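You operate a simulated robot arm through the tools that you are given. There is no shell and no other tool. Be economical: measure what you need, move in short steps, check, and stop when the job is done.

You run a simulated two-armed robot. Do the job below in one go: nothing can be reset, and whatever is moved stays where it is left.

Task
Take the grey test puck from the top of the front belt and put it on top of the blue block there. Put the low yellow test carton on the top of the middle line detector. Stack the pack labelled "Green peas" from the top of the middle line belt on top of the pack labelled "Red lentils". Fetch the orange nut driver and stand it on top of the grey block. Pick up the orange pouch from the top of the narrow white belt with one hand, pass it to the other hand and put it on the right part of the middle line belt. Put the dark grey cloth on the top of the steel table at the narrow belt. Fetch the white roller with blue ends and set it on the top of the long steel table by the wall. Any order will do. Set down upright: low yellow test carton, orange nut driver.

The check looks at the end state, three seconds after you hand in, the way a careful person would. Anything else that was tipped, shoved, dropped, spilled or broken makes it a failure. Flat cloth is picked up by pressing the open fingertips on it (5 to 10 N) and closing them slowly along it; thin cloth reads only 2 to 8 mm in the jaws.

Robot
Two 7-joint arms with four-finger grippers on one trunk, on a base that drives. Base frame: it is fixed to the floor where the robot stands at the start and does not move with it; the origin is under the middle of the robot, x ahead of it, y to its left, z up; the surface under the hand at the start is at about z = 680. Lengths are in mm, angles in degrees, forces in N, time in s.
The left shoulder is at the start at [40, 181, 1055], the right one opposite. With the tool pointing down near the work surface each hand reaches from about 300 to 840 mm from the robot's upright axis, wherever it stands, measured 20 degrees to its own side. Places, roughly: blue block (6x6x7 cm) [700, 0, 700]; brown pack, red pack, teal pack [-1250, -2750, 750]; dark grey cloth (10x7x3 cm) [-2900, -7000, 800]; grey block (8x6x4 cm) [-1200, -5000, 800]; grey test puck [750, -250, 750]; low yellow test carton [-1000, -1000, 750]; orange nut driver (4x4x14 cm) [-1100, -5100, 800]; orange pouch [-1000, -5500, 750]; right part of the middle line belt [-1200, -2800, 800]; top of the long steel table by the wall [-1000, -8400, 800]; top of the middle line detector (24x52 cm) [-1240, -3220, 1140]; top of the steel table at the narrow belt [-1100, -7100, 800]; white roller with blue ends (5x18x8 cm) [-3200, -7000, 800]. Payload 3.67 kg a hand.
The tool frame of a hand sits at the grasp point between the pads (the TCP): z along the fingers, y along the line on which they close. The tips reach 28 mm beyond it. Largest opening 112 mm; the body of the gripper starts 73 mm behind the TCP.
Orientation is that of the tool frame in the base frame, as a unit quaternion [x, y, z, w]. With the fingers straight down and closing along the base's y, the tool's x points along the base's -x, its y along +y and its z along -z.

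Tools
- The arms move only by the tool move_arm. It takes "left_rows", "right_rows" or both (then of equal length, played together; a hand with none holds still); each is a list of rows, each a list of 7 numbers: the shift along the tool's x, y, z in units of 400 mm (1.0 is 400 mm), then the turn, a rotation vector about the tool's x, y, z in units of 60 degrees (1.0 is 60 degrees), then the gripper command, from -1 (shut) to 1 (fully open), values between in proportion. In form: [[dx, dy, dz, ax, ay, az, gripper], ...]. A call has 1 to 8 rows; each row is the pose to reach, as a shift and turn from the pose commanded when the call began, along the tool's axes at that moment. A call with a number of a shift or a turn outside -1 to 1 is refused whole. Each row takes 0.2 s and may step no farther than 50 mm and 8.6 degrees from the row before; otherwise, or with a gripper value out of range, the whole call is refused. Where a pose cannot be reached the arm comes as near as it can. A force on the tool above 40 N (or 10 N above the force at the start of the call, whichever is more), or a blocked arm, ends the call early, and 0.2 s more pass. Each finger halts on what it meets, pressing with about 39 N; the grip force reading is that of the motor and also rises with nothing between the fingers. The clock runs only during rows and for 0.2 s after the last one: add rows that repeat a pose to give the fingers time. The reply holds the time, the measured pose of the TCP, the force on the tool along the base axes, the opening and the grip force, in the units named above and with some noise, with the torque about the TCP (base axes, N m) and any sound that the robot's microphone picked up.
- Cameras (640 x 400 px; columns grow to the right, rows downward): "scene" is now at [107.2, -10.1, 1284.2]; the picture's right is [-0.22, -0.98, 0.00], its down [-0.63, 0.14, -0.77] and it looks along [0.75, -0.17, -0.64] (base axes); focal length 259 px, centre (320, 200). "left" rides on the left gripper at [60, 18, -104] in its tool frame; the picture's right is [-0.29, 0.96, 0.00], its down [-0.80, -0.24, -0.55] and it looks along [-0.53, -0.16, 0.83] (tool axes); focal length 234 px, centre (320, 200). "right" rides on the right gripper at [60, -18, -104] in its tool frame; the picture's right is [0.29, 0.96, 0.00], its down [-0.80, 0.24, -0.55] and it looks along [-0.53, 0.16, 0.83] (tool axes); focal length 234 px, centre (320, 200). There is no depth. A picture from a camera that has moved, and an enlarged one, comes with that camera's place and axes in the base frame and with its lens. The place of the scene camera against the robot may be out by one fixed shift of up to 18 mm in any direction.
- camera(camera): a new picture of that camera. It takes no simulated time.
- slide_trunk(by): slides the trunk up (or, below 0, down) by that many mm; the arms and the scene camera ride with it, the base frame stays. It gives what a move gives, with no picture.
- roll_base(legs): drives the robot by 1 to 6 legs, each [ahead, left, turn to the left] in mm, mm and degrees, along the robot's own axes; the way and the turn of a leg run together, so that a leg with both is an arc; at most 1500 mm and 180 degrees a leg. The arms and the cameras ride along, it lands a little off, and it stops where it bumps. It gives what a move gives.
- aim_head(pan, tilt): turns the head with the scene camera to pan (to the left, within 86 degrees either way) and tilt (down, from -29 to 69), counted from straight ahead of the robot. It gives what a move gives.
- zoom(camera, box): a new picture of the part [left, top, right, bottom] of that camera's present view, enlarged. It takes no simulated time.
- close_job(): hands the job in; it is judged then, once.

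Work in short steps. Places have to be worked out from the pictures, the camera data and where the tool is seen: move nearer, look again, correct. Check each grasp and each placing, and mend what went wrong. You have 217 turns and 228 pictures in all, those below and enlarged ones among them. Open the grippers and draw the arms clear of the work before you hand the job in, unless the task says otherwise; then end with one line.

The tools are called by a JSON object that holds its "name" and its "arguments". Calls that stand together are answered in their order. move_arm: Moves the arms, as the interface text tells. Its arguments: {"type":"object","properties":{"left_rows":{"type":"array","items":{"type":"array","items":{"type":"number"}}},"right_rows":{"type":"array","items":{"type":"array","items":{"type":"number"}}}},"required":[]} The other tools are called the same way: slide_trunk (by) slides the trunk up or down; roll_base (legs) drives the base; aim_head (pan, tilt) turns the head that bears the scene camera; camera (camera) takes a picture; zoom (camera, box) takes an enlarged picture of a part of a camera's view; close_job () hands the job in.

At the start:

```text
t: 0.0
left_eef_pos: [578.0, 93.0, 950.7]
left_tcp_rot: [-0.001, 1.0, -0.001, -0.001]
left_ft_force: [0.0, 0.5, -0.1]
left_wrist_torque: [0.01, 0.0, 0.03]
left_finger_gap: 112.1
left_grip_force: 0.0
right_eef_pos: [483.3, -251.9, 943.1]
right_tcp_rot: [0.001, 1.0, 0.001, 0.0]
right_ft_force: [-0.3, 0.5, 0.8]
right_wrist_torque: [-0.02, 0.04, 0.01]
right_finger_gap: 112.1
right_grip_force: 0.0
trunk travel left (down, up): [-175.0, 339.0]
robot x, y, heading: [-1.0, -0.3, 0.1]
head pan, tilt: [-12.5, 39.9]
```

scene: 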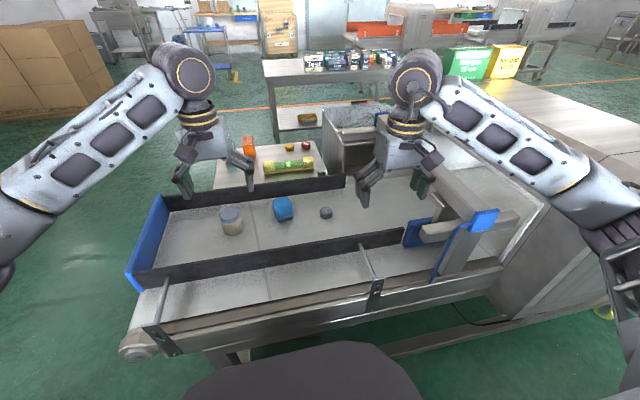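
right: 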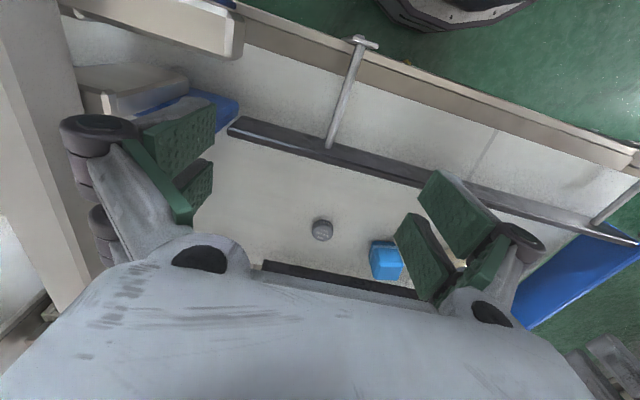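
left: 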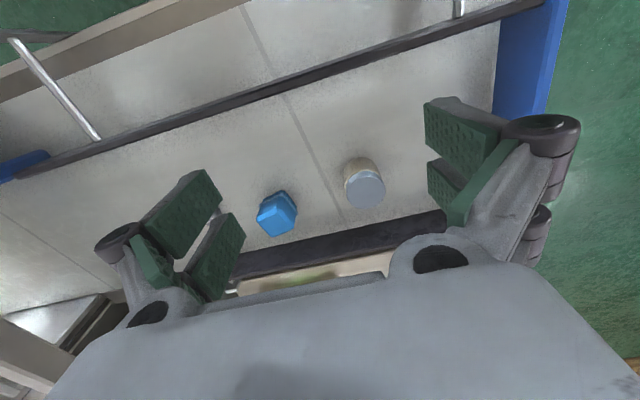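

I estimate the puck at about (715, -178). I move the right hand above it to look from nearer.

{"name": "move_arm", "arguments": {"right_rows": [[-0.1, 0.03, 0.03, 0, 0, 0, 1], [-0.2, 0.06, 0.07, 0, 0, 0, 1], [-0.3, 0.09, 0.1, 0, 0, 0, 1], [-0.4, 0.12, 0.14, 0, 0, 0, 1], [-0.5, 0.16, 0.19, 0, 0, 0, 1], [-0.58, 0.185, 0.23, 0, 0, 0, 1], [-0.58, 0.185, 0.3, 0, 0, 0, 1]]}}

{"name": "camera", "arguments": {"camera": "right"}}

{"name": "camera", "arguments": {"camera": "scene"}}

```text
t: 1.6
left_eef_pos: [576.8, 93.1, 949.5]
left_tcp_rot: [0.0, 1.0, 0.0, -0.001]
left_ft_force: [-0.5, -0.2, 0.2]
left_wrist_torque: [0.05, -0.01, 0.0]
left_finger_gap: 111.9
left_grip_force: 0.1
right_eef_pos: [719.3, -180.4, 823.3]
right_tcp_rot: [0.0, 1.0, -0.001, 0.0]
right_ft_force: [-0.8, -0.6, 0.7]
right_wrist_torque: [0.03, 0.03, -0.02]
right_finger_gap: 111.7
right_grip_force: 0.0
trunk travel left (down, up): [-175.0, 339.0]
robot x, y, heading: [-0.3, -0.6, -0.1]
head pan, tilt: [-12.5, 39.9]
```

```text
224 pictures are left
camera right: at [659.7, -197.4, 925.4], right [-0.29, 0.96, 0.0], down [0.8, 0.24, 0.55], along [0.53, 0.16, -0.83], focal length 234 px, centre (320, 200)
```

right: 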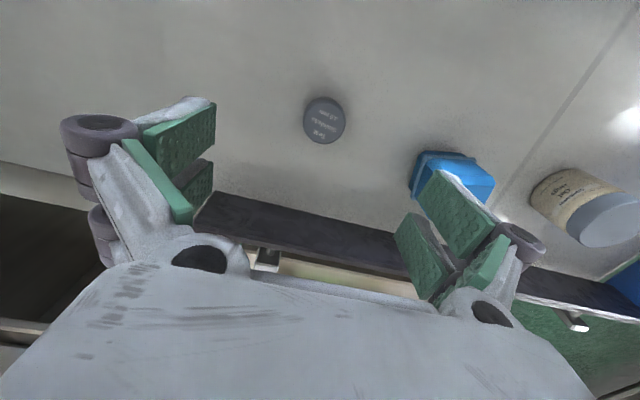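

```text
223 pictures are left
camera scene: at [107.3, -11.0, 1284.1], right [-0.22, -0.98, 0.0], down [-0.63, 0.14, -0.77], along [0.75, -0.17, -0.64], focal length 259 px, centre (320, 200)
```

scene: 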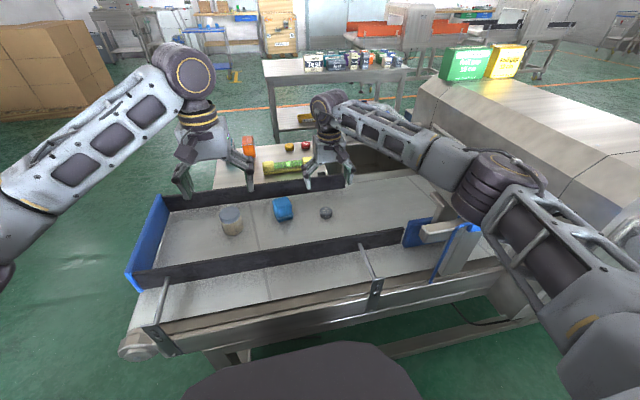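

Triangulated, the puck is at (717, -176) with its top near z 692 and about 41 mm wide. I lower over it.

{"name": "move_arm", "arguments": {"right_rows": [[0.005, 0.01, 0.1, 0, 0, 0, 0.6], [0.005, 0.01, 0.2, 0, 0, 0, 0.4], [0.005, 0.01, 0.265, 0, 0, 0, 0.4], [0.005, 0.01, 0.265, 0, 0, 0, 0.4]]}}

{"name": "camera", "arguments": {"camera": "right"}}

```text
t: 2.6
left_eef_pos: [577.0, 93.2, 950.9]
left_tcp_rot: [0.0, 1.0, 0.0, 0.0]
left_ft_force: [0.7, -0.3, 0.7]
left_wrist_torque: [0.03, 0.02, 0.05]
left_finger_gap: 111.8
left_grip_force: 0.1
right_eef_pos: [714.6, -174.2, 716.7]
right_tcp_rot: [0.0, 1.0, 0.001, 0.0]
right_ft_force: [0.7, 0.5, -0.8]
right_wrist_torque: [-0.01, -0.03, -0.01]
right_finger_gap: 78.3
right_grip_force: 0.1
trunk travel left (down, up): [-175.0, 339.0]
robot x, y, heading: [0.1, 0.4, 0.0]
head pan, tilt: [-12.5, 39.9]
```

```text
222 pictures are left
camera right: at [654.5, -191.7, 819.2], right [-0.29, 0.96, 0.0], down [0.8, 0.24, 0.55], along [0.53, 0.16, -0.83], focal length 234 px, centre (320, 200)
```

right: 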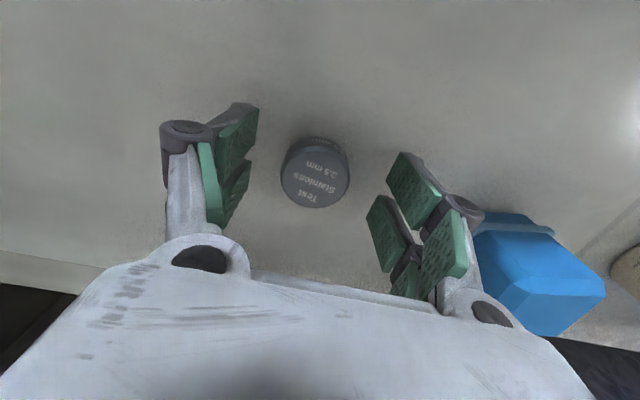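

The puck is centred between the fingers with its top near z 698. I go 6 mm lower and close.

{"name": "move_arm", "arguments": {"right_rows": [[-0.008, 0, 0.015, 0, 0, 0, 0.4], [-0.008, 0, 0.015, 0, 0, 0, -0.2], [-0.008, 0, 0.015, 0, 0, 0, -1], [-0.008, 0, 0.015, 0, 0, 0, -1], [-0.008, 0, 0.015, 0, 0, 0, -1]]}}

{"name": "camera", "arguments": {"camera": "right"}}

```text
t: 3.8
left_eef_pos: [576.8, 93.0, 950.9]
left_tcp_rot: [-0.001, 1.0, 0.0, -0.001]
left_ft_force: [-0.1, 0.7, -0.4]
left_wrist_torque: [-0.03, 0.04, 0.02]
left_finger_gap: 112.0
left_grip_force: 0.0
right_eef_pos: [717.9, -175.3, 710.9]
right_tcp_rot: [-0.001, 1.0, 0.0, 0.0]
right_ft_force: [-0.3, -0.5, 0.6]
right_wrist_torque: [-0.01, -0.04, -0.02]
right_finger_gap: 39.5
right_grip_force: 39.1
trunk travel left (down, up): [-175.0, 339.0]
robot x, y, heading: [-2.2, 1.0, -0.2]
head pan, tilt: [-12.5, 39.9]
```

```text
221 pictures are left
camera right: at [657.5, -192.1, 813.5], right [-0.29, 0.96, 0.0], down [0.8, 0.24, 0.55], along [0.53, 0.16, -0.83], focal length 234 px, centre (320, 200)
```

right: 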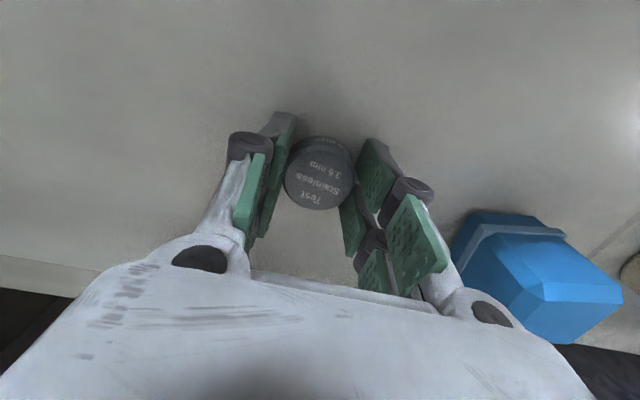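

It is gripped at 39.5 mm. I lift and shift towards the block.

{"name": "move_arm", "arguments": {"right_rows": [[0, 0, -0.1, 0, 0, 0, -1], [0, 0, -0.2, 0, 0, 0, -1], [0, 0, -0.3, 0, 0, 0, -1], [0, 0.1, -0.32, 0, 0, 0, -1], [0, 0.2, -0.32, 0, 0, 0, -1]]}}

{"name": "camera", "arguments": {"camera": "right"}}

{"name": "camera", "arguments": {"camera": "left"}}

```text
t: 5.0
left_eef_pos: [576.7, 94.7, 951.7]
left_tcp_rot: [0.001, 1.0, 0.0, 0.0]
left_ft_force: [0.7, 0.6, -0.1]
left_wrist_torque: [-0.04, -0.04, -0.01]
left_finger_gap: 112.3
left_grip_force: 0.2
right_eef_pos: [719.8, -95.2, 840.3]
right_tcp_rot: [0.001, 1.0, 0.0, 0.0]
right_ft_force: [0.1, 0.0, 0.8]
right_wrist_torque: [0.02, 0.01, -0.01]
right_finger_gap: 0.0
right_grip_force: 35.3
trunk travel left (down, up): [-175.0, 339.0]
robot x, y, heading: [0.1, -5.5, 0.1]
head pan, tilt: [-12.5, 39.9]
```

```text
220 pictures are left
camera right: at [659.6, -112.2, 942.8], right [-0.29, 0.96, 0.0], down [0.8, 0.24, 0.55], along [0.53, 0.16, -0.83], focal length 234 px, centre (320, 200)
```

right: 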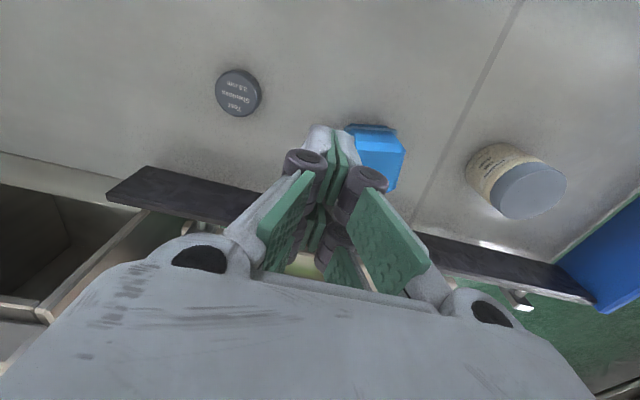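

```text
219 pictures are left
camera left: at [518.2, 112.8, 1054.5], right [0.29, 0.96, 0.0], down [0.8, -0.24, 0.55], along [0.53, -0.16, -0.83], focal length 234 px, centre (320, 200)
```

left: 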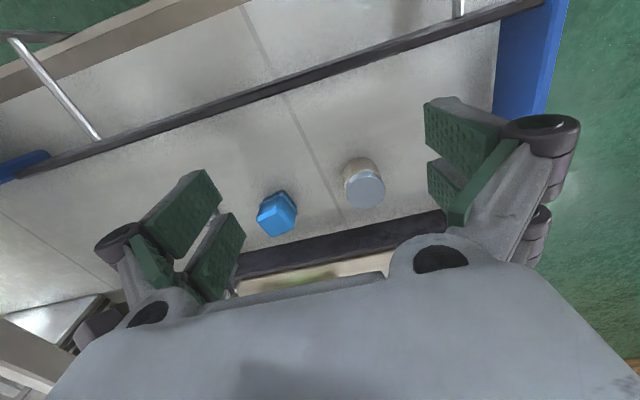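

The grip slipped off and the puck stayed at (719, -177). I go back over it and lower until the tips just touch the belt.

{"name": "move_arm", "arguments": {"right_rows": [[0, -0.1, 0, 0, 0, 0, -0.5], [0.0, -0.2, 0.0, 0, 0, 0, 0.2], [0, -0.203, 0.1, 0, 0, 0, 0.4], [0, -0.203, 0.2, 0, 0, 0, 0.4], [0, -0.203, 0.3, 0, 0, 0, 0.4], [0, -0.203, 0.325, 0, 0, 0, 0.4], [0, -0.203, 0.335, 0, 0, 0, 0.4], [0, -0.203, 0.342, 0, 0, 0, 0.4]]}}

{"name": "camera", "arguments": {"camera": "right"}}

```text
t: 6.8
left_eef_pos: [576.4, 92.9, 950.8]
left_tcp_rot: [-0.002, 1.0, -0.001, 0.001]
left_ft_force: [0.2, 0.5, -0.3]
left_wrist_torque: [0.03, 0.03, 0.0]
left_finger_gap: 112.3
left_grip_force: 0.2
right_eef_pos: [716.6, -176.7, 701.8]
right_tcp_rot: [0.0, 1.0, 0.0, 0.001]
right_ft_force: [2.6, -1.5, 6.8]
right_wrist_torque: [-0.05, 0.15, 0.05]
right_finger_gap: 79.2
right_grip_force: 0.5
trunk travel left (down, up): [-175.0, 339.0]
robot x, y, heading: [1.1, -0.6, 0.1]
head pan, tilt: [-12.5, 39.9]
```

```text
218 pictures are left
camera right: at [656.3, -193.9, 804.3], right [-0.29, 0.96, 0.0], down [0.8, 0.24, 0.56], along [0.53, 0.16, -0.83], focal length 234 px, centre (320, 200)
```

right: 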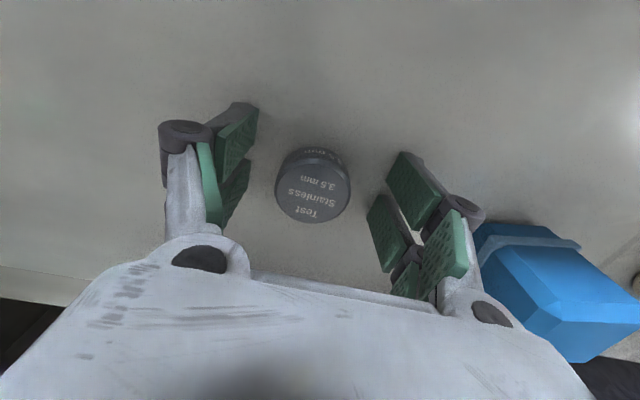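

Tips touch the belt, so it lies at about z 675. I raise 2 mm, close and look.

{"name": "move_arm", "arguments": {"right_rows": [[-0.005, 0, -0.008, 0, 0, 0, 0.4], [-0.005, 0, -0.008, 0, 0, 0, -0.2], [-0.005, 0, -0.008, 0, 0, 0, -1], [-0.005, 0, -0.008, 0, 0, 0, -1], [-0.005, 0, -0.008, 0, 0, 0, -1], [-0.005, 0, -0.03, 0, 0, 0, -1], [-0.005, 0, -0.05, 0, 0, 0, -1], [-0.005, 0, -0.08, 0, 0, 0, -1]]}}

{"name": "camera", "arguments": {"camera": "right"}}

```text
t: 8.6
left_eef_pos: [577.0, 92.2, 950.8]
left_tcp_rot: [-0.001, 1.0, 0.0, -0.001]
left_ft_force: [0.8, 0.4, -1.2]
left_wrist_torque: [0.02, -0.02, 0.02]
left_finger_gap: 111.7
left_grip_force: 0.0
right_eef_pos: [718.7, -177.2, 731.7]
right_tcp_rot: [-0.001, 1.0, 0.001, 0.001]
right_ft_force: [0.8, 0.3, 0.2]
right_wrist_torque: [0.0, 0.03, -0.03]
right_finger_gap: 39.8
right_grip_force: 39.1
trunk travel left (down, up): [-175.0, 339.0]
robot x, y, heading: [1.7, 2.3, 0.2]
head pan, tilt: [-12.5, 39.9]
```

```text
217 pictures are left
camera right: at [658.3, -194.2, 834.7], right [-0.29, 0.96, 0.0], down [0.8, 0.24, 0.55], along [0.53, 0.16, -0.83], focal length 234 px, centre (320, 200)
```

right: 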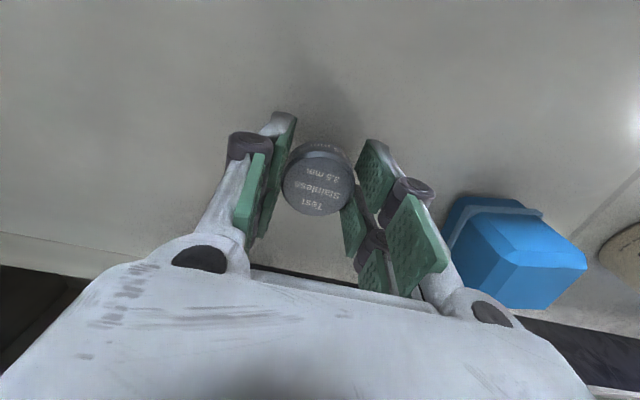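

The puck is held now and lifted. I raise it slowly and look at the block.

{"name": "move_arm", "arguments": {"right_rows": [[0, 0, -0.05, 0, 0, 0, -1], [0, 0, -0.1, 0, 0, 0, -1], [0, 0, -0.15, 0, 0, 0, -1], [0, 0, -0.2, 0, 0, 0, -1], [0, 0, -0.25, 0, 0, 0, -1]]}}

{"name": "zoom", "arguments": {"camera": "right", "box": [240, 60, 560, 260]}}

{"name": "zoom", "arguments": {"camera": "left", "box": [200, 140, 400, 265]}}

```text
t: 9.8
left_eef_pos: [575.9, 92.9, 951.0]
left_tcp_rot: [-0.002, 1.0, 0.0, 0.001]
left_ft_force: [-2.3, -0.5, 0.0]
left_wrist_torque: [0.0, -0.01, 0.0]
left_finger_gap: 111.8
left_grip_force: 0.1
right_eef_pos: [718.6, -176.0, 835.5]
right_tcp_rot: [0.0, 1.0, 0.0, 0.0]
right_ft_force: [0.4, -0.5, 0.3]
right_wrist_torque: [-0.01, 0.03, 0.02]
right_finger_gap: 40.0
right_grip_force: 38.8
trunk travel left (down, up): [-175.0, 339.0]
robot x, y, heading: [-0.4, 0.2, -0.3]
head pan, tilt: [-12.5, 39.9]
```

```text
2.00 times, centred on (400, 160) of right
camera zoom: at [658.6, -193.3, 938.2], right [-0.29, 0.96, 0.0], down [0.8, 0.24, 0.55], along [0.53, 0.16, -0.83], focal length 468 px, centre (160, 280)
```

zoom: 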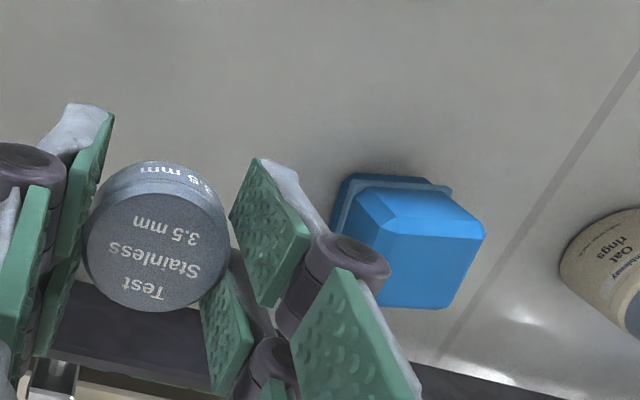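

```text
3.20 times, centred on (300, 202) of left
camera zoom: at [518.0, 112.5, 1054.7], right [0.29, 0.96, 0.0], down [0.8, -0.24, 0.55], along [0.53, -0.16, -0.83], focal length 749 px, centre (384, 192)
```

zoom: 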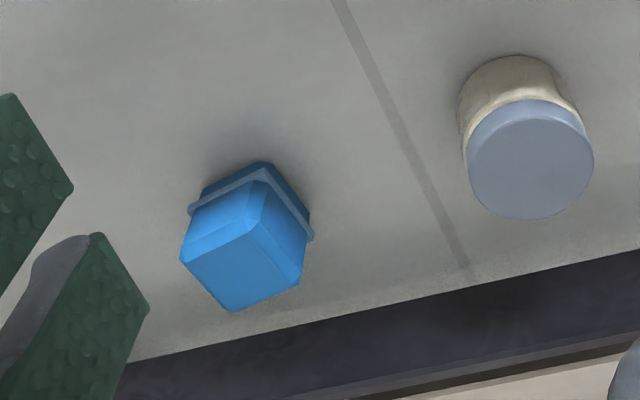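

The block top centre is at (739, -35, 745) from both wrist views. I carry the puck over it, ending about 12 mm above.

{"name": "move_arm", "arguments": {"right_rows": [[-0.01, 0.08, 0, 0, 0, 0, -1], [-0.025, 0.16, 0, 0, 0, 0, -1], [-0.04, 0.24, 0, 0, 0, 0, -1], [-0.051, 0.32, 0, 0, 0, 0, -1], [-0.051, 0.3525, 0, 0, 0, 0, -1], [-0.051, 0.3525, 0.06, 0, 0, 0, -1], [-0.051, 0.3525, 0.12, 0, 0, 0, -1], [-0.051, 0.3525, 0.12, 0, 0, 0, -1]]}}

{"name": "camera", "arguments": {"camera": "right"}}

{"name": "zoom", "arguments": {"camera": "left", "box": [200, 140, 400, 265]}}

```text
t: 11.6
left_eef_pos: [576.3, 93.5, 950.9]
left_tcp_rot: [-0.001, 1.0, 0.0, 0.0]
left_ft_force: [0.3, -0.7, 0.1]
left_wrist_torque: [0.0, -0.01, -0.04]
left_finger_gap: 112.1
left_grip_force: 0.0
right_eef_pos: [740.1, -34.9, 785.5]
right_tcp_rot: [0.0, 1.0, 0.0, 0.0]
right_ft_force: [-0.4, -0.1, 0.1]
right_wrist_torque: [-0.02, 0.0, 0.02]
right_finger_gap: 39.8
right_grip_force: 39.3
trunk travel left (down, up): [-175.0, 339.0]
robot x, y, heading: [1.5, 1.9, -0.0]
head pan, tilt: [-12.5, 39.9]
```

```text
214 pictures are left
camera right: at [680.0, -51.6, 889.0], right [-0.29, 0.96, 0.0], down [0.8, 0.24, 0.55], along [0.53, 0.16, -0.83], focal length 234 px, centre (320, 200)
```

right: 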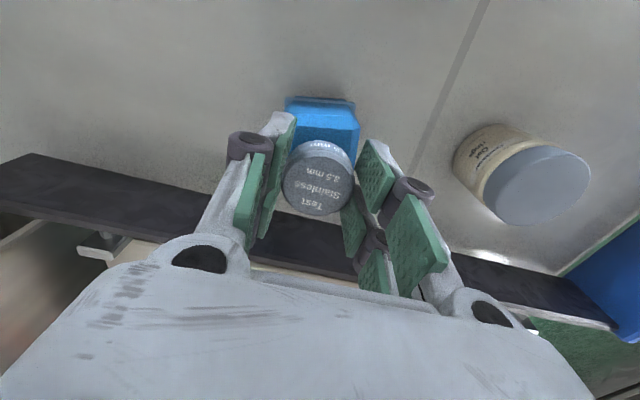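

```text
3.20 times, centred on (300, 202) of left
camera zoom: at [518.2, 112.4, 1054.6], right [0.29, 0.96, 0.0], down [0.8, -0.24, 0.55], along [0.53, -0.16, -0.83], focal length 749 px, centre (384, 192)
```

zoom: 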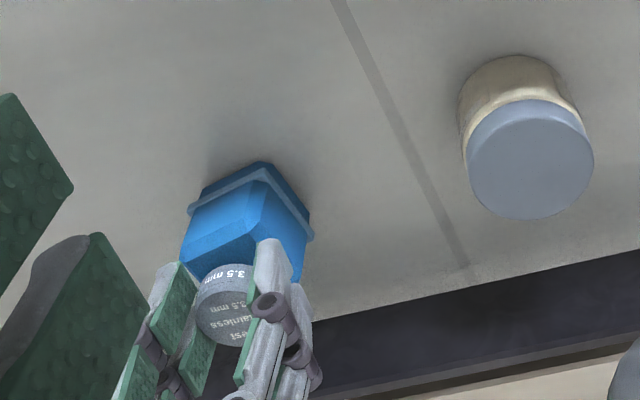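

Alignment looks right. I lower in small steps.

{"name": "move_arm", "arguments": {"right_rows": [[0, 0, 0.008, 0, 0, 0, -1], [0, 0, 0.016, 0, 0, 0, -1], [0, 0, 0.022, 0, 0, 0, -1], [0, 0, 0.024, 0, 0, 0, -1]]}}

{"name": "zoom", "arguments": {"camera": "left", "box": [200, 140, 400, 265]}}

```text
t: 12.6
left_eef_pos: [576.6, 93.9, 950.3]
left_tcp_rot: [0.0, 1.0, 0.0, -0.001]
left_ft_force: [-0.5, 0.5, -0.1]
left_wrist_torque: [-0.01, 0.02, -0.01]
left_finger_gap: 112.0
left_grip_force: 0.0
right_eef_pos: [739.2, -35.6, 777.6]
right_tcp_rot: [0.0, 1.0, 0.0, -0.001]
right_ft_force: [0.2, -0.3, -0.1]
right_wrist_torque: [0.02, -0.03, 0.0]
right_finger_gap: 39.7
right_grip_force: 39.1
trunk travel left (down, up): [-175.0, 339.0]
robot x, y, heading: [-2.9, -1.2, 0.1]
head pan, tilt: [-12.5, 39.9]
```

```text
3.20 times, centred on (300, 202) of left
camera zoom: at [518.3, 112.4, 1054.5], right [0.29, 0.96, 0.0], down [0.8, -0.24, 0.55], along [0.53, -0.16, -0.83], focal length 749 px, centre (384, 192)
```

zoom: 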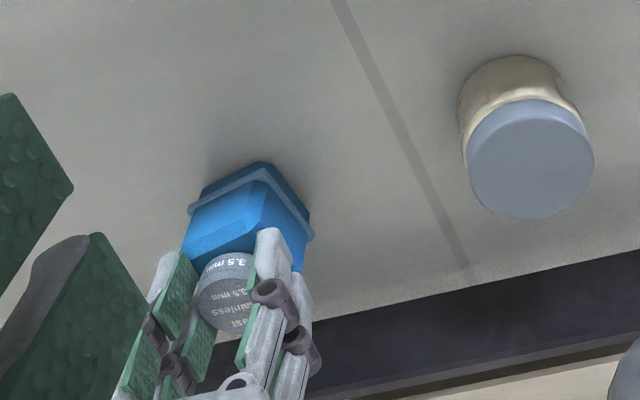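

No contact yet. I go a few mm lower.

{"name": "move_arm", "arguments": {"right_rows": [[0, 0, 0.004, 0, 0, 0, -1], [0, 0, 0.007, 0, 0, 0, -1], [0, 0, 0.01, 0, 0, 0, -1]]}}

```text
t: 13.4
left_eef_pos: [577.3, 93.4, 950.6]
left_tcp_rot: [-0.001, 1.0, 0.0, 0.001]
left_ft_force: [-0.5, -0.2, 0.0]
left_wrist_torque: [-0.01, -0.02, -0.02]
left_finger_gap: 111.8
left_grip_force: 0.0
right_eef_pos: [738.5, -36.0, 775.2]
right_tcp_rot: [-0.001, 1.0, 0.0, 0.001]
right_ft_force: [2.7, 0.6, 7.9]
right_wrist_torque: [0.0, -0.12, 0.02]
right_finger_gap: 39.8
right_grip_force: 38.5
trunk travel left (down, up): [-175.0, 339.0]
robot x, y, heading: [-1.0, 2.8, -0.0]
head pan, tilt: [-12.5, 39.9]
```

Contact at 7.9 N, so the puck rests on the block. I open slowly and lift away.

{"name": "move_arm", "arguments": {"right_rows": [[0, 0, 0.003, 0, 0, 0, -0.25], [0, 0, 0.003, 0, 0, 0, 0.0], [0, 0, 0.0, 0, 0, 0, 0.2], [0, 0, -0.1, 0, 0, 0, 0.2], [0, 0, -0.2, 0, 0, 0, 0.2], [0, 0, -0.3, 0, 0, 0, 0.2], [0.1, 0, -0.35, 0, 0, 0, 0.2], [0.2, 0, -0.4, 0, 0, 0, 0.2]]}}

{"name": "camera", "arguments": {"camera": "left"}}

{"name": "camera", "arguments": {"camera": "right"}}

```text
t: 15.2
left_eef_pos: [576.5, 93.8, 951.1]
left_tcp_rot: [-0.001, 1.0, 0.0, 0.0]
left_ft_force: [0.2, -0.1, -0.6]
left_wrist_torque: [-0.02, 0.01, -0.01]
left_finger_gap: 112.0
left_grip_force: 0.0
right_eef_pos: [658.0, -33.6, 932.3]
right_tcp_rot: [0.0, 1.0, -0.001, 0.0]
right_ft_force: [-0.7, 0.0, 0.3]
right_wrist_torque: [-0.02, -0.03, -0.03]
right_finger_gap: 67.7
right_grip_force: 0.0
trunk travel left (down, up): [-175.0, 339.0]
robot x, y, heading: [0.0, -1.1, -0.1]
head pan, tilt: [-12.5, 39.9]
```

```text
211 pictures are left
camera left: at [517.2, 112.9, 1055.1], right [0.29, 0.96, 0.0], down [0.8, -0.24, 0.55], along [0.53, -0.16, -0.83], focal length 234 px, centre (320, 200)
```

left: 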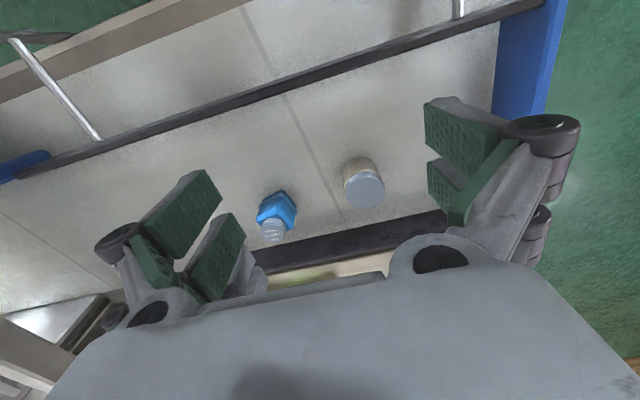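

```text
210 pictures are left
camera right: at [596.5, -51.6, 1036.3], right [-0.29, 0.96, 0.0], down [0.8, 0.24, 0.55], along [0.53, 0.16, -0.83], focal length 234 px, centre (320, 200)
```

right: 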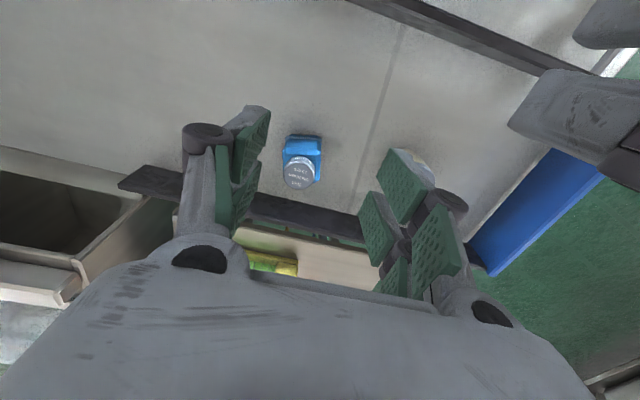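

The puck stands on the block. I tuck both arms in for driving and look to the sides and behind.

{"name": "move_arm", "arguments": {"right_rows": [[0.1, -0.06, -0.02, 0, 0, 0, 0.2], [0.2, -0.12, -0.04, 0, 0, 0, 0.2], [0.3, -0.18, -0.06, 0, 0, 0, 0.2], [0.4, -0.24, -0.08, 0, 0, 0, 0.2], [0.5, -0.3, -0.1, 0, 0, 0, 0.2], [0.6, -0.36, -0.12, 0, 0, 0, 0.2], [0.68, -0.42, -0.12, 0, 0, 0, 0.2]], "left_rows": [[0.08, 0.04, 0, 0, 0, 0, 1], [0.16, 0.08, 0, 0, 0, 0, 1], [0.24, 0.12, 0, 0, 0, 0, 1], [0.32, 0.16, 0, 0, 0, 0, 1], [0.4, 0.2, 0, 0, 0, 0, 1], [0.45, 0.24, 0, 0, 0, 0, 1], [0.48, 0.27, 0, 0, 0, 0, 1]]}}

{"name": "aim_head", "arguments": {"pan": -86, "tilt": 25}}

{"name": "camera", "arguments": {"camera": "scene"}}

```text
t: 16.8
left_eef_pos: [384.9, 200.9, 950.8]
left_tcp_rot: [-0.001, 1.0, 0.0, 0.001]
left_ft_force: [0.1, 0.2, 0.4]
left_wrist_torque: [-0.02, -0.02, 0.0]
left_finger_gap: 112.1
left_grip_force: 0.0
right_eef_pos: [384.3, -204.9, 982.7]
right_tcp_rot: [0.0, 1.0, 0.0, -0.001]
right_ft_force: [0.1, -0.4, -0.2]
right_wrist_torque: [0.01, -0.01, -0.02]
right_finger_gap: 67.3
right_grip_force: 0.1
trunk travel left (down, up): [-175.0, 339.0]
robot x, y, heading: [2.5, 2.1, -0.2]
head pan, tilt: [-12.5, 39.9]
```

```text
t: 18.2
left_eef_pos: [386.8, 201.9, 948.9]
left_tcp_rot: [-0.001, 1.0, 0.0, -0.001]
left_ft_force: [-0.6, 0.0, -0.2]
left_wrist_torque: [-0.03, 0.01, 0.01]
left_finger_gap: 112.4
left_grip_force: 0.1
right_eef_pos: [385.8, -203.4, 982.9]
right_tcp_rot: [0.0, 1.0, 0.0, -0.001]
right_ft_force: [-0.2, -0.9, -0.2]
right_wrist_torque: [0.01, -0.06, -0.03]
right_finger_gap: 67.2
right_grip_force: 0.1
trunk travel left (down, up): [-175.0, 339.0]
robot x, y, heading: [1.3, -0.0, -0.2]
head pan, tilt: [-85.9, 25.0]
```

```text
209 pictures are left
camera scene: at [30.6, -83.6, 1307.3], right [-1.0, -0.07, 0.0], down [-0.03, 0.42, -0.91], along [0.06, -0.9, -0.42], focal length 259 px, centre (320, 200)
```

scene: 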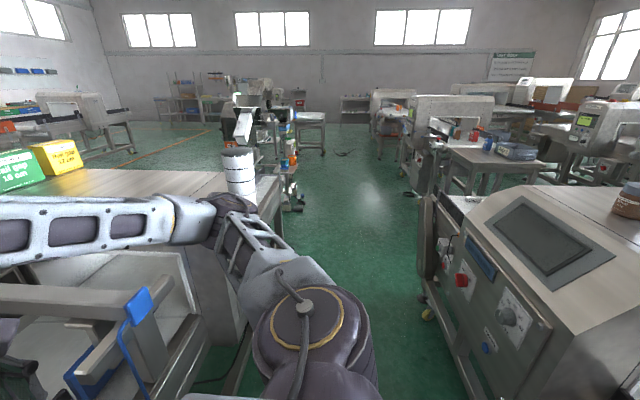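

There is an aisle toward -y with a machine on the right. I turn right 40° and look behind-right.

{"name": "roll_base", "arguments": {"legs": [[0, 0, -40]]}}

{"name": "camera", "arguments": {"camera": "scene"}}

```text
t: 20.6
left_eef_pos: [426.9, -82.6, 950.3]
left_tcp_rot: [0.33, 0.944, 0.001, 0.0]
left_ft_force: [-0.1, 0.0, -0.9]
left_wrist_torque: [-0.02, -0.01, 0.0]
left_finger_gap: 111.8
left_grip_force: 0.0
right_eef_pos: [173.8, -400.1, 981.7]
right_tcp_rot: [0.331, 0.943, -0.001, 0.0]
right_ft_force: [-0.2, 0.4, -0.1]
right_wrist_torque: [-0.04, 0.0, 0.01]
right_finger_gap: 67.1
right_grip_force: 0.0
trunk travel left (down, up): [-175.0, 339.0]
robot x, y, heading: [-2.5, -0.1, -38.6]
head pan, tilt: [-85.9, 25.0]
```

```text
208 pictures are left
camera scene: at [-33.0, -80.3, 1307.3], right [-0.82, 0.57, 0.0], down [0.24, 0.35, -0.91], along [-0.52, -0.75, -0.42], focal length 259 px, centre (320, 200)
```

scene: 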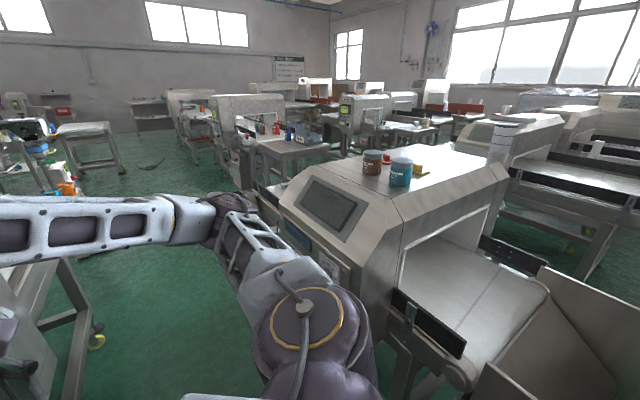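

I zoom on the things on the machine at the right.

{"name": "zoom", "arguments": {"camera": "scene", "box": [340, 120, 500, 220]}}

{"name": "zoom", "arguments": {"camera": "scene", "box": [160, 70, 400, 220]}}

```text
4.00 times, centred on (420, 170) of scene
camera zoom: at [-33.0, -80.3, 1307.3], right [-0.82, 0.57, 0.0], down [0.24, 0.35, -0.91], along [-0.52, -0.75, -0.42], focal length 1034 px, centre (-80, 320)
```

zoom: 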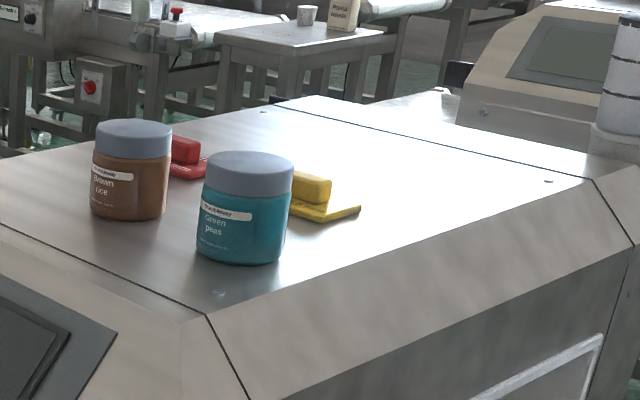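

```text
2.67 times, centred on (280, 145) of scene
camera zoom: at [-33.0, -80.3, 1307.3], right [-0.82, 0.57, 0.0], down [0.24, 0.35, -0.91], along [-0.52, -0.75, -0.42], focal length 690 px, centre (427, 347)
```

zoom: 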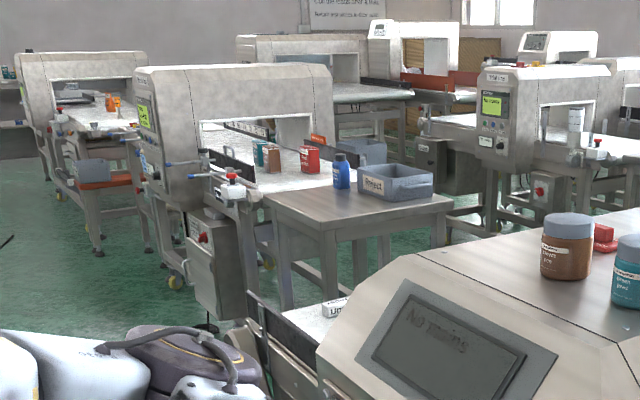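

The machine tops reach about z 1070, so I raise the trunk so that the arms pass over them. Then I turn to face along the aisle.

{"name": "slide_trunk", "arguments": {"by": 330}}

{"name": "roll_base", "arguments": {"legs": [[0, 0, -51]]}}

{"name": "camera", "arguments": {"camera": "scene"}}

{"name": "aim_head", "arguments": {"pan": 0, "tilt": 35}}

{"name": "camera", "arguments": {"camera": "scene"}}

```text
t: 23.9
left_eef_pos: [427.5, -83.1, 1279.7]
left_tcp_rot: [0.331, 0.944, 0.0, -0.001]
left_ft_force: [-0.1, -0.8, -1.1]
left_wrist_torque: [-0.01, 0.0, -0.01]
left_finger_gap: 112.0
left_grip_force: 0.1
right_eef_pos: [173.9, -399.0, 1311.2]
right_tcp_rot: [0.331, 0.944, 0.0, 0.0]
right_ft_force: [-0.7, 0.4, 0.6]
right_wrist_torque: [-0.01, 0.0, -0.03]
right_finger_gap: 67.0
right_grip_force: 0.1
trunk travel left (down, up): [-505.0, 9.0]
robot x, y, heading: [0.8, 1.0, -38.9]
head pan, tilt: [-85.9, 25.0]
```

```text
t: 26.8
left_eef_pos: [201.5, -386.2, 1278.7]
left_tcp_rot: [0.707, 0.707, 0.001, -0.001]
left_ft_force: [-0.4, 0.3, -0.3]
left_wrist_torque: [0.02, 0.04, 0.0]
left_finger_gap: 111.7
left_grip_force: 0.1
right_eef_pos: [-202.3, -385.4, 1311.3]
right_tcp_rot: [0.707, 0.707, -0.001, 0.0]
right_ft_force: [-0.1, 0.0, -0.8]
right_wrist_torque: [0.03, -0.03, 0.03]
right_finger_gap: 67.3
right_grip_force: 0.0
trunk travel left (down, up): [-505.0, 9.0]
robot x, y, heading: [-3.1, -0.3, -89.8]
head pan, tilt: [-85.9, 25.0]
```

```text
205 pictures are left
camera scene: at [-88.0, -18.5, 1636.7], right [-0.07, 1.0, 0.0], down [0.42, 0.03, -0.91], along [-0.9, -0.06, -0.42], focal length 259 px, centre (320, 200)
```

scene: 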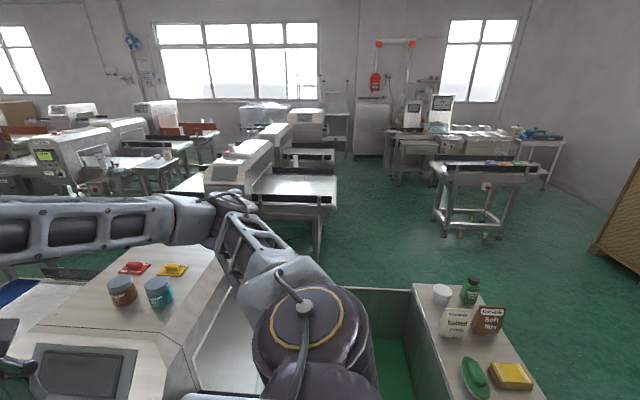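

```text
t: 28.4
left_eef_pos: [202.8, -386.7, 1279.2]
left_tcp_rot: [0.707, 0.707, 0.001, -0.001]
left_ft_force: [-0.8, 0.7, -0.2]
left_wrist_torque: [-0.01, -0.01, 0.01]
left_finger_gap: 112.0
left_grip_force: 0.1
right_eef_pos: [-202.3, -385.3, 1312.3]
right_tcp_rot: [0.707, 0.707, 0.0, -0.001]
right_ft_force: [0.4, 0.3, 0.7]
right_wrist_torque: [-0.01, 0.01, -0.02]
right_finger_gap: 67.5
right_grip_force: 0.0
trunk travel left (down, up): [-505.0, 9.0]
robot x, y, heading: [3.4, -0.3, -90.2]
head pan, tilt: [0.0, 35.0]
```

```text
204 pictures are left
camera scene: at [3.6, -100.1, 1620.9], right [-1.0, 0.0, 0.0], down [0.0, 0.57, -0.82], along [0.0, -0.82, -0.57], focal length 259 px, centre (320, 200)
```

scene: 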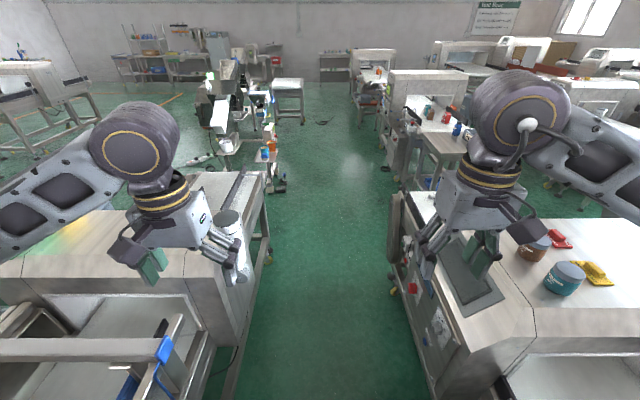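

The aisle is clear. I drive ahead 900 mm and look to the right for the carton.

{"name": "roll_base", "arguments": {"legs": [[900, -30, 0]]}}

{"name": "aim_head", "arguments": {"pan": -80, "tilt": 40}}

{"name": "camera", "arguments": {"camera": "scene"}}

```text
t: 33.3
left_eef_pos: [170.6, -1290.1, 1279.6]
left_tcp_rot: [0.707, 0.707, 0.0, 0.0]
left_ft_force: [-0.3, -0.4, 0.4]
left_wrist_torque: [0.0, 0.01, 0.01]
left_finger_gap: 111.9
left_grip_force: 0.1
right_eef_pos: [-235.2, -1290.6, 1311.9]
right_tcp_rot: [0.707, 0.707, 0.0, -0.001]
right_ft_force: [-0.8, -0.6, 0.8]
right_wrist_torque: [-0.02, -0.01, 0.01]
right_finger_gap: 66.9
right_grip_force: 0.2
trunk travel left (down, up): [-505.0, 9.0]
robot x, y, heading: [-35.1, -910.9, -90.1]
head pan, tilt: [0.0, 35.0]
```

```text
t: 34.8
left_eef_pos: [171.0, -1291.6, 1279.8]
left_tcp_rot: [0.707, 0.708, 0.001, -0.001]
left_ft_force: [-0.3, -0.3, 0.1]
left_wrist_torque: [-0.01, 0.0, 0.01]
left_finger_gap: 111.9
left_grip_force: 0.1
right_eef_pos: [-235.2, -1291.7, 1312.0]
right_tcp_rot: [0.707, 0.707, 0.0, -0.001]
right_ft_force: [0.6, 0.0, -0.1]
right_wrist_torque: [-0.02, -0.01, 0.01]
right_finger_gap: 67.1
right_grip_force: 0.1
trunk travel left (down, up): [-505.0, 9.0]
robot x, y, heading: [-31.9, -906.8, -90.1]
head pan, tilt: [-80.0, 40.0]
```

```text
203 pictures are left
camera scene: at [-111.5, -932.8, 1613.4], right [-0.17, 0.98, 0.0], down [0.63, 0.11, -0.77], along [-0.75, -0.13, -0.64], focal length 259 px, centre (320, 200)
```

scene: 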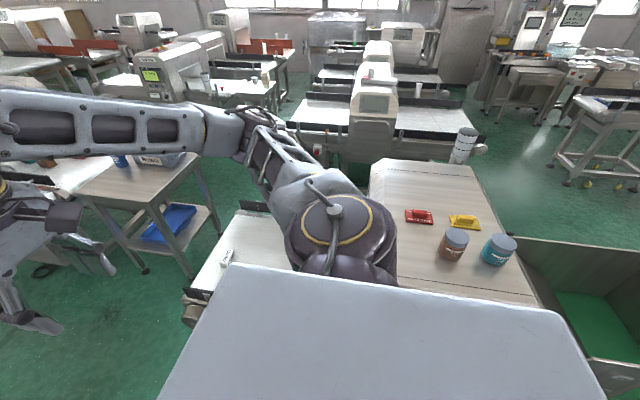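

The arm blocks the view of the belt end. I drive 450 mm further and look again.

{"name": "roll_base", "arguments": {"legs": [[450, 0, 0]]}}

{"name": "camera", "arguments": {"camera": "scene"}}

```text
t: 37.6
left_eef_pos: [167.9, -1746.5, 1280.4]
left_tcp_rot: [0.709, 0.706, 0.0, 0.0]
left_ft_force: [-0.5, 0.0, -0.2]
left_wrist_torque: [0.02, -0.01, 0.0]
left_finger_gap: 111.7
left_grip_force: 0.0
right_eef_pos: [-237.9, -1744.6, 1311.5]
right_tcp_rot: [0.709, 0.705, 0.0, 0.001]
right_ft_force: [0.0, 0.8, 1.0]
right_wrist_torque: [0.0, 0.02, 0.0]
right_finger_gap: 67.4
right_grip_force: 0.0
trunk travel left (down, up): [-505.0, 9.0]
robot x, y, heading: [-32.5, -1364.7, -90.4]
head pan, tilt: [-80.0, 40.0]
```

```text
202 pictures are left
camera scene: at [-112.8, -1385.8, 1613.4], right [-0.17, 0.99, 0.0], down [0.63, 0.11, -0.77], along [-0.76, -0.13, -0.64], focal length 259 px, centre (320, 200)
```

scene: 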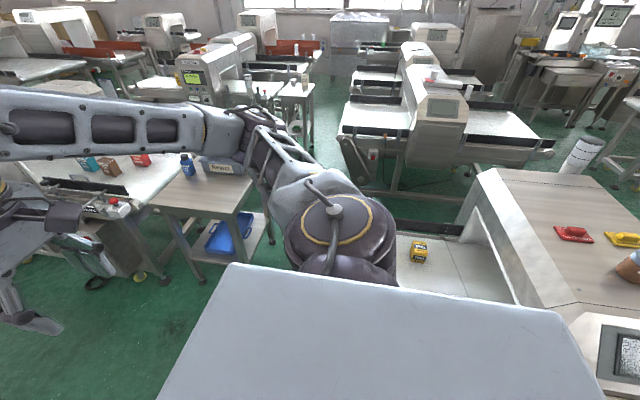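

The yellow carton is visible on the belt at about (-900, -1080). I zoom on it.

{"name": "zoom", "arguments": {"camera": "scene", "box": [360, 200, 520, 300]}}

{"name": "zoom", "arguments": {"camera": "scene", "box": [50, 130, 290, 280]}}

```text
4.00 times, centred on (440, 250) of scene
camera zoom: at [-112.8, -1385.8, 1613.4], right [-0.17, 0.99, 0.0], down [0.63, 0.11, -0.77], along [-0.76, -0.13, -0.64], focal length 1034 px, centre (-160, 0)
```

zoom: 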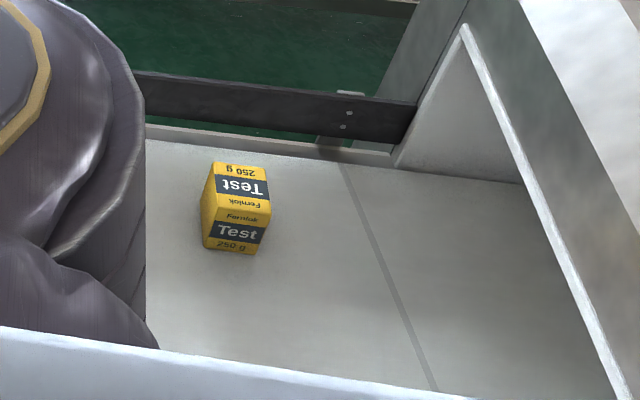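

```text
2.67 times, centred on (170, 205) of scene
camera zoom: at [-112.8, -1385.8, 1613.4], right [-0.17, 0.99, 0.0], down [0.63, 0.11, -0.77], along [-0.76, -0.13, -0.64], focal length 690 px, centre (720, 187)
```

zoom: 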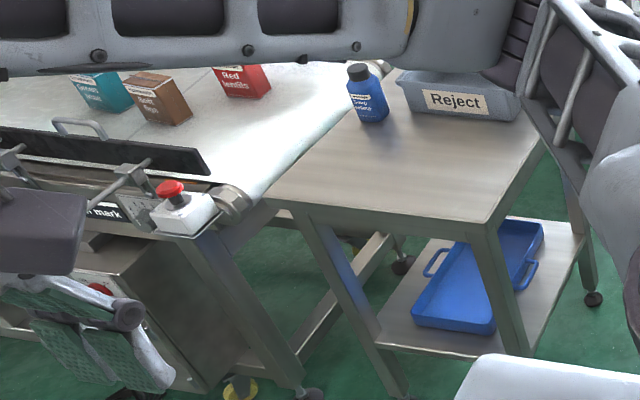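

The carton stands upright near the belt's far side. I turn to face it (-x) and move a little closer.

{"name": "roll_base", "arguments": {"legs": [[0, 0, -90], [130, 0, 0]]}}

{"name": "aim_head", "arguments": {"pan": -10, "tilt": 45}}

{"name": "camera", "arguments": {"camera": "scene"}}

```text
t: 43.2
left_eef_pos: [-551.2, -1547.4, 1280.1]
left_tcp_rot: [1.0, -0.015, -0.002, 0.0]
left_ft_force: [0.8, 0.1, 0.1]
left_wrist_torque: [-0.01, 0.03, 0.02]
left_finger_gap: 112.0
left_grip_force: 0.1
right_eef_pos: [-537.7, -1140.8, 1314.6]
right_tcp_rot: [1.0, -0.015, -0.001, 0.0]
right_ft_force: [0.4, -0.2, 0.2]
right_wrist_torque: [0.0, 0.03, 0.02]
right_finger_gap: 67.2
right_grip_force: 0.2
trunk travel left (down, up): [-505.0, 9.0]
robot x, y, heading: [-160.2, -1355.9, 178.3]
head pan, tilt: [-80.0, 40.0]
```

```text
t: 44.7
left_eef_pos: [-553.3, -1546.3, 1279.4]
left_tcp_rot: [1.0, -0.016, 0.001, 0.0]
left_ft_force: [0.3, -0.6, 0.2]
left_wrist_torque: [-0.01, -0.01, 0.0]
left_finger_gap: 112.0
left_grip_force: 0.0
right_eef_pos: [-540.2, -1141.6, 1311.7]
right_tcp_rot: [1.0, -0.016, 0.0, 0.0]
right_ft_force: [-0.2, -0.4, -0.6]
right_wrist_torque: [-0.02, -0.01, 0.0]
right_finger_gap: 67.2
right_grip_force: 0.2
trunk travel left (down, up): [-505.0, 9.0]
robot x, y, heading: [-160.0, -1358.8, 178.2]
head pan, tilt: [-10.0, 45.0]
```

```text
199 pictures are left
camera scene: at [-257.9, -1331.0, 1606.0], right [0.21, 0.98, 0.0], down [0.69, -0.15, -0.71], along [-0.69, 0.15, -0.71], focal length 259 px, centre (320, 200)
```

scene: 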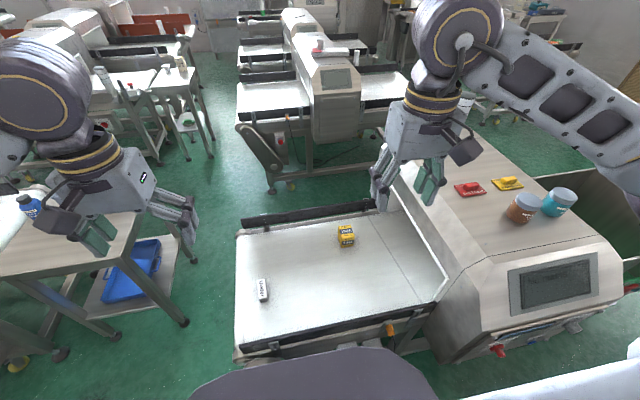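

The carton is at about (-880, -1085). I shift a bit left to keep the right elbow clear of the machine and extend the right hand above it at height.

{"name": "roll_base", "arguments": {"legs": [[0, 60, 0]]}}

{"name": "move_arm", "arguments": {"right_rows": [[-0.107, -0.033, 0, 0, 0, 0, 0.6], [-0.214, -0.066, 0, 0, 0, 0, 0.8], [-0.32, -0.1, 0, 0, 0, 0, 1], [-0.427, -0.132, 0, 0, 0, 0, 1], [-0.534, -0.165, 0, 0, 0, 0, 1], [-0.64, -0.2, 0, 0, 0, 0, 1], [-0.747, -0.23, 0, 0, 0, 0, 1], [-0.854, -0.263, 0, 0, 0, 0, 1]]}}

{"name": "camera", "arguments": {"camera": "scene"}}

{"name": "camera", "arguments": {"camera": "right"}}

```text
t: 45.6
left_eef_pos: [-553.8, -1597.5, 1280.8]
left_tcp_rot: [1.0, -0.016, 0.0, 0.003]
left_ft_force: [0.6, 1.1, 0.4]
left_wrist_torque: [-0.09, 0.03, 0.04]
left_finger_gap: 111.9
left_grip_force: 0.0
right_eef_pos: [-540.3, -1192.7, 1311.2]
right_tcp_rot: [1.0, -0.016, 0.0, 0.003]
right_ft_force: [-0.3, 0.7, -0.1]
right_wrist_torque: [-0.13, 0.03, -0.05]
right_finger_gap: 67.2
right_grip_force: 0.0
trunk travel left (down, up): [-505.0, 9.0]
robot x, y, heading: [-161.4, -1414.4, 178.0]
head pan, tilt: [-10.0, 45.0]
```

```text
t: 47.4
left_eef_pos: [-556.7, -1606.8, 1279.2]
left_tcp_rot: [1.0, -0.016, 0.001, 0.001]
left_ft_force: [-0.3, 0.1, -0.3]
left_wrist_torque: [-0.02, -0.01, 0.0]
left_finger_gap: 111.8
left_grip_force: 0.1
right_eef_pos: [-879.3, -1083.0, 1308.0]
right_tcp_rot: [1.0, -0.015, 0.0, -0.001]
right_ft_force: [0.1, 0.1, 0.0]
right_wrist_torque: [0.04, -0.04, 0.0]
right_finger_gap: 112.2
right_grip_force: 0.0
trunk travel left (down, up): [-505.0, 9.0]
robot x, y, heading: [-161.6, -1414.0, 178.2]
head pan, tilt: [-10.0, 45.0]
```

```text
198 pictures are left
camera scene: at [-260.9, -1391.1, 1606.0], right [0.2, 0.98, 0.0], down [0.69, -0.14, -0.71], along [-0.69, 0.15, -0.71], focal length 259 px, centre (320, 200)
```

scene: 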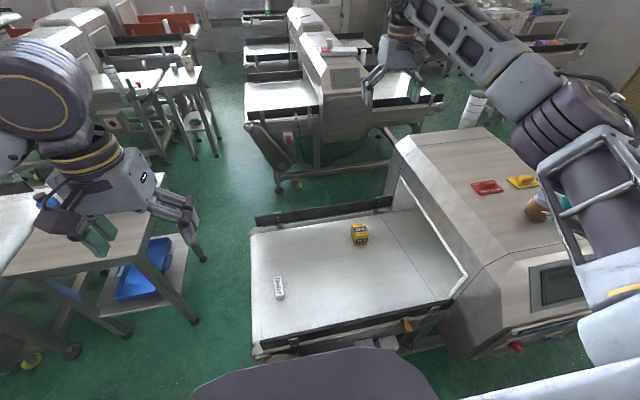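

```text
197 pictures are left
camera right: at [-820.6, -1066.8, 1411.6], right [0.26, -0.97, 0.0], down [-0.81, -0.21, 0.55], along [-0.53, -0.14, -0.83], focal length 234 px, centre (320, 200)
```

right: 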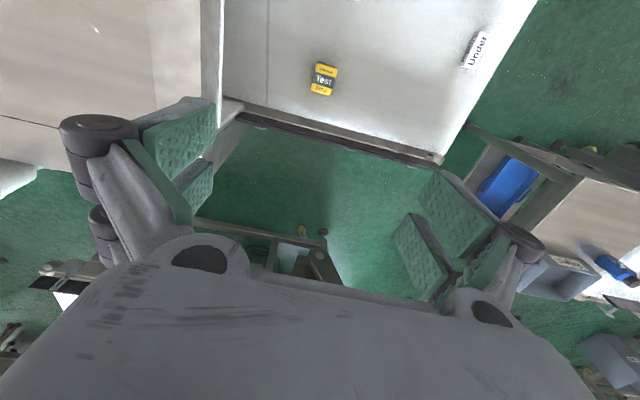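

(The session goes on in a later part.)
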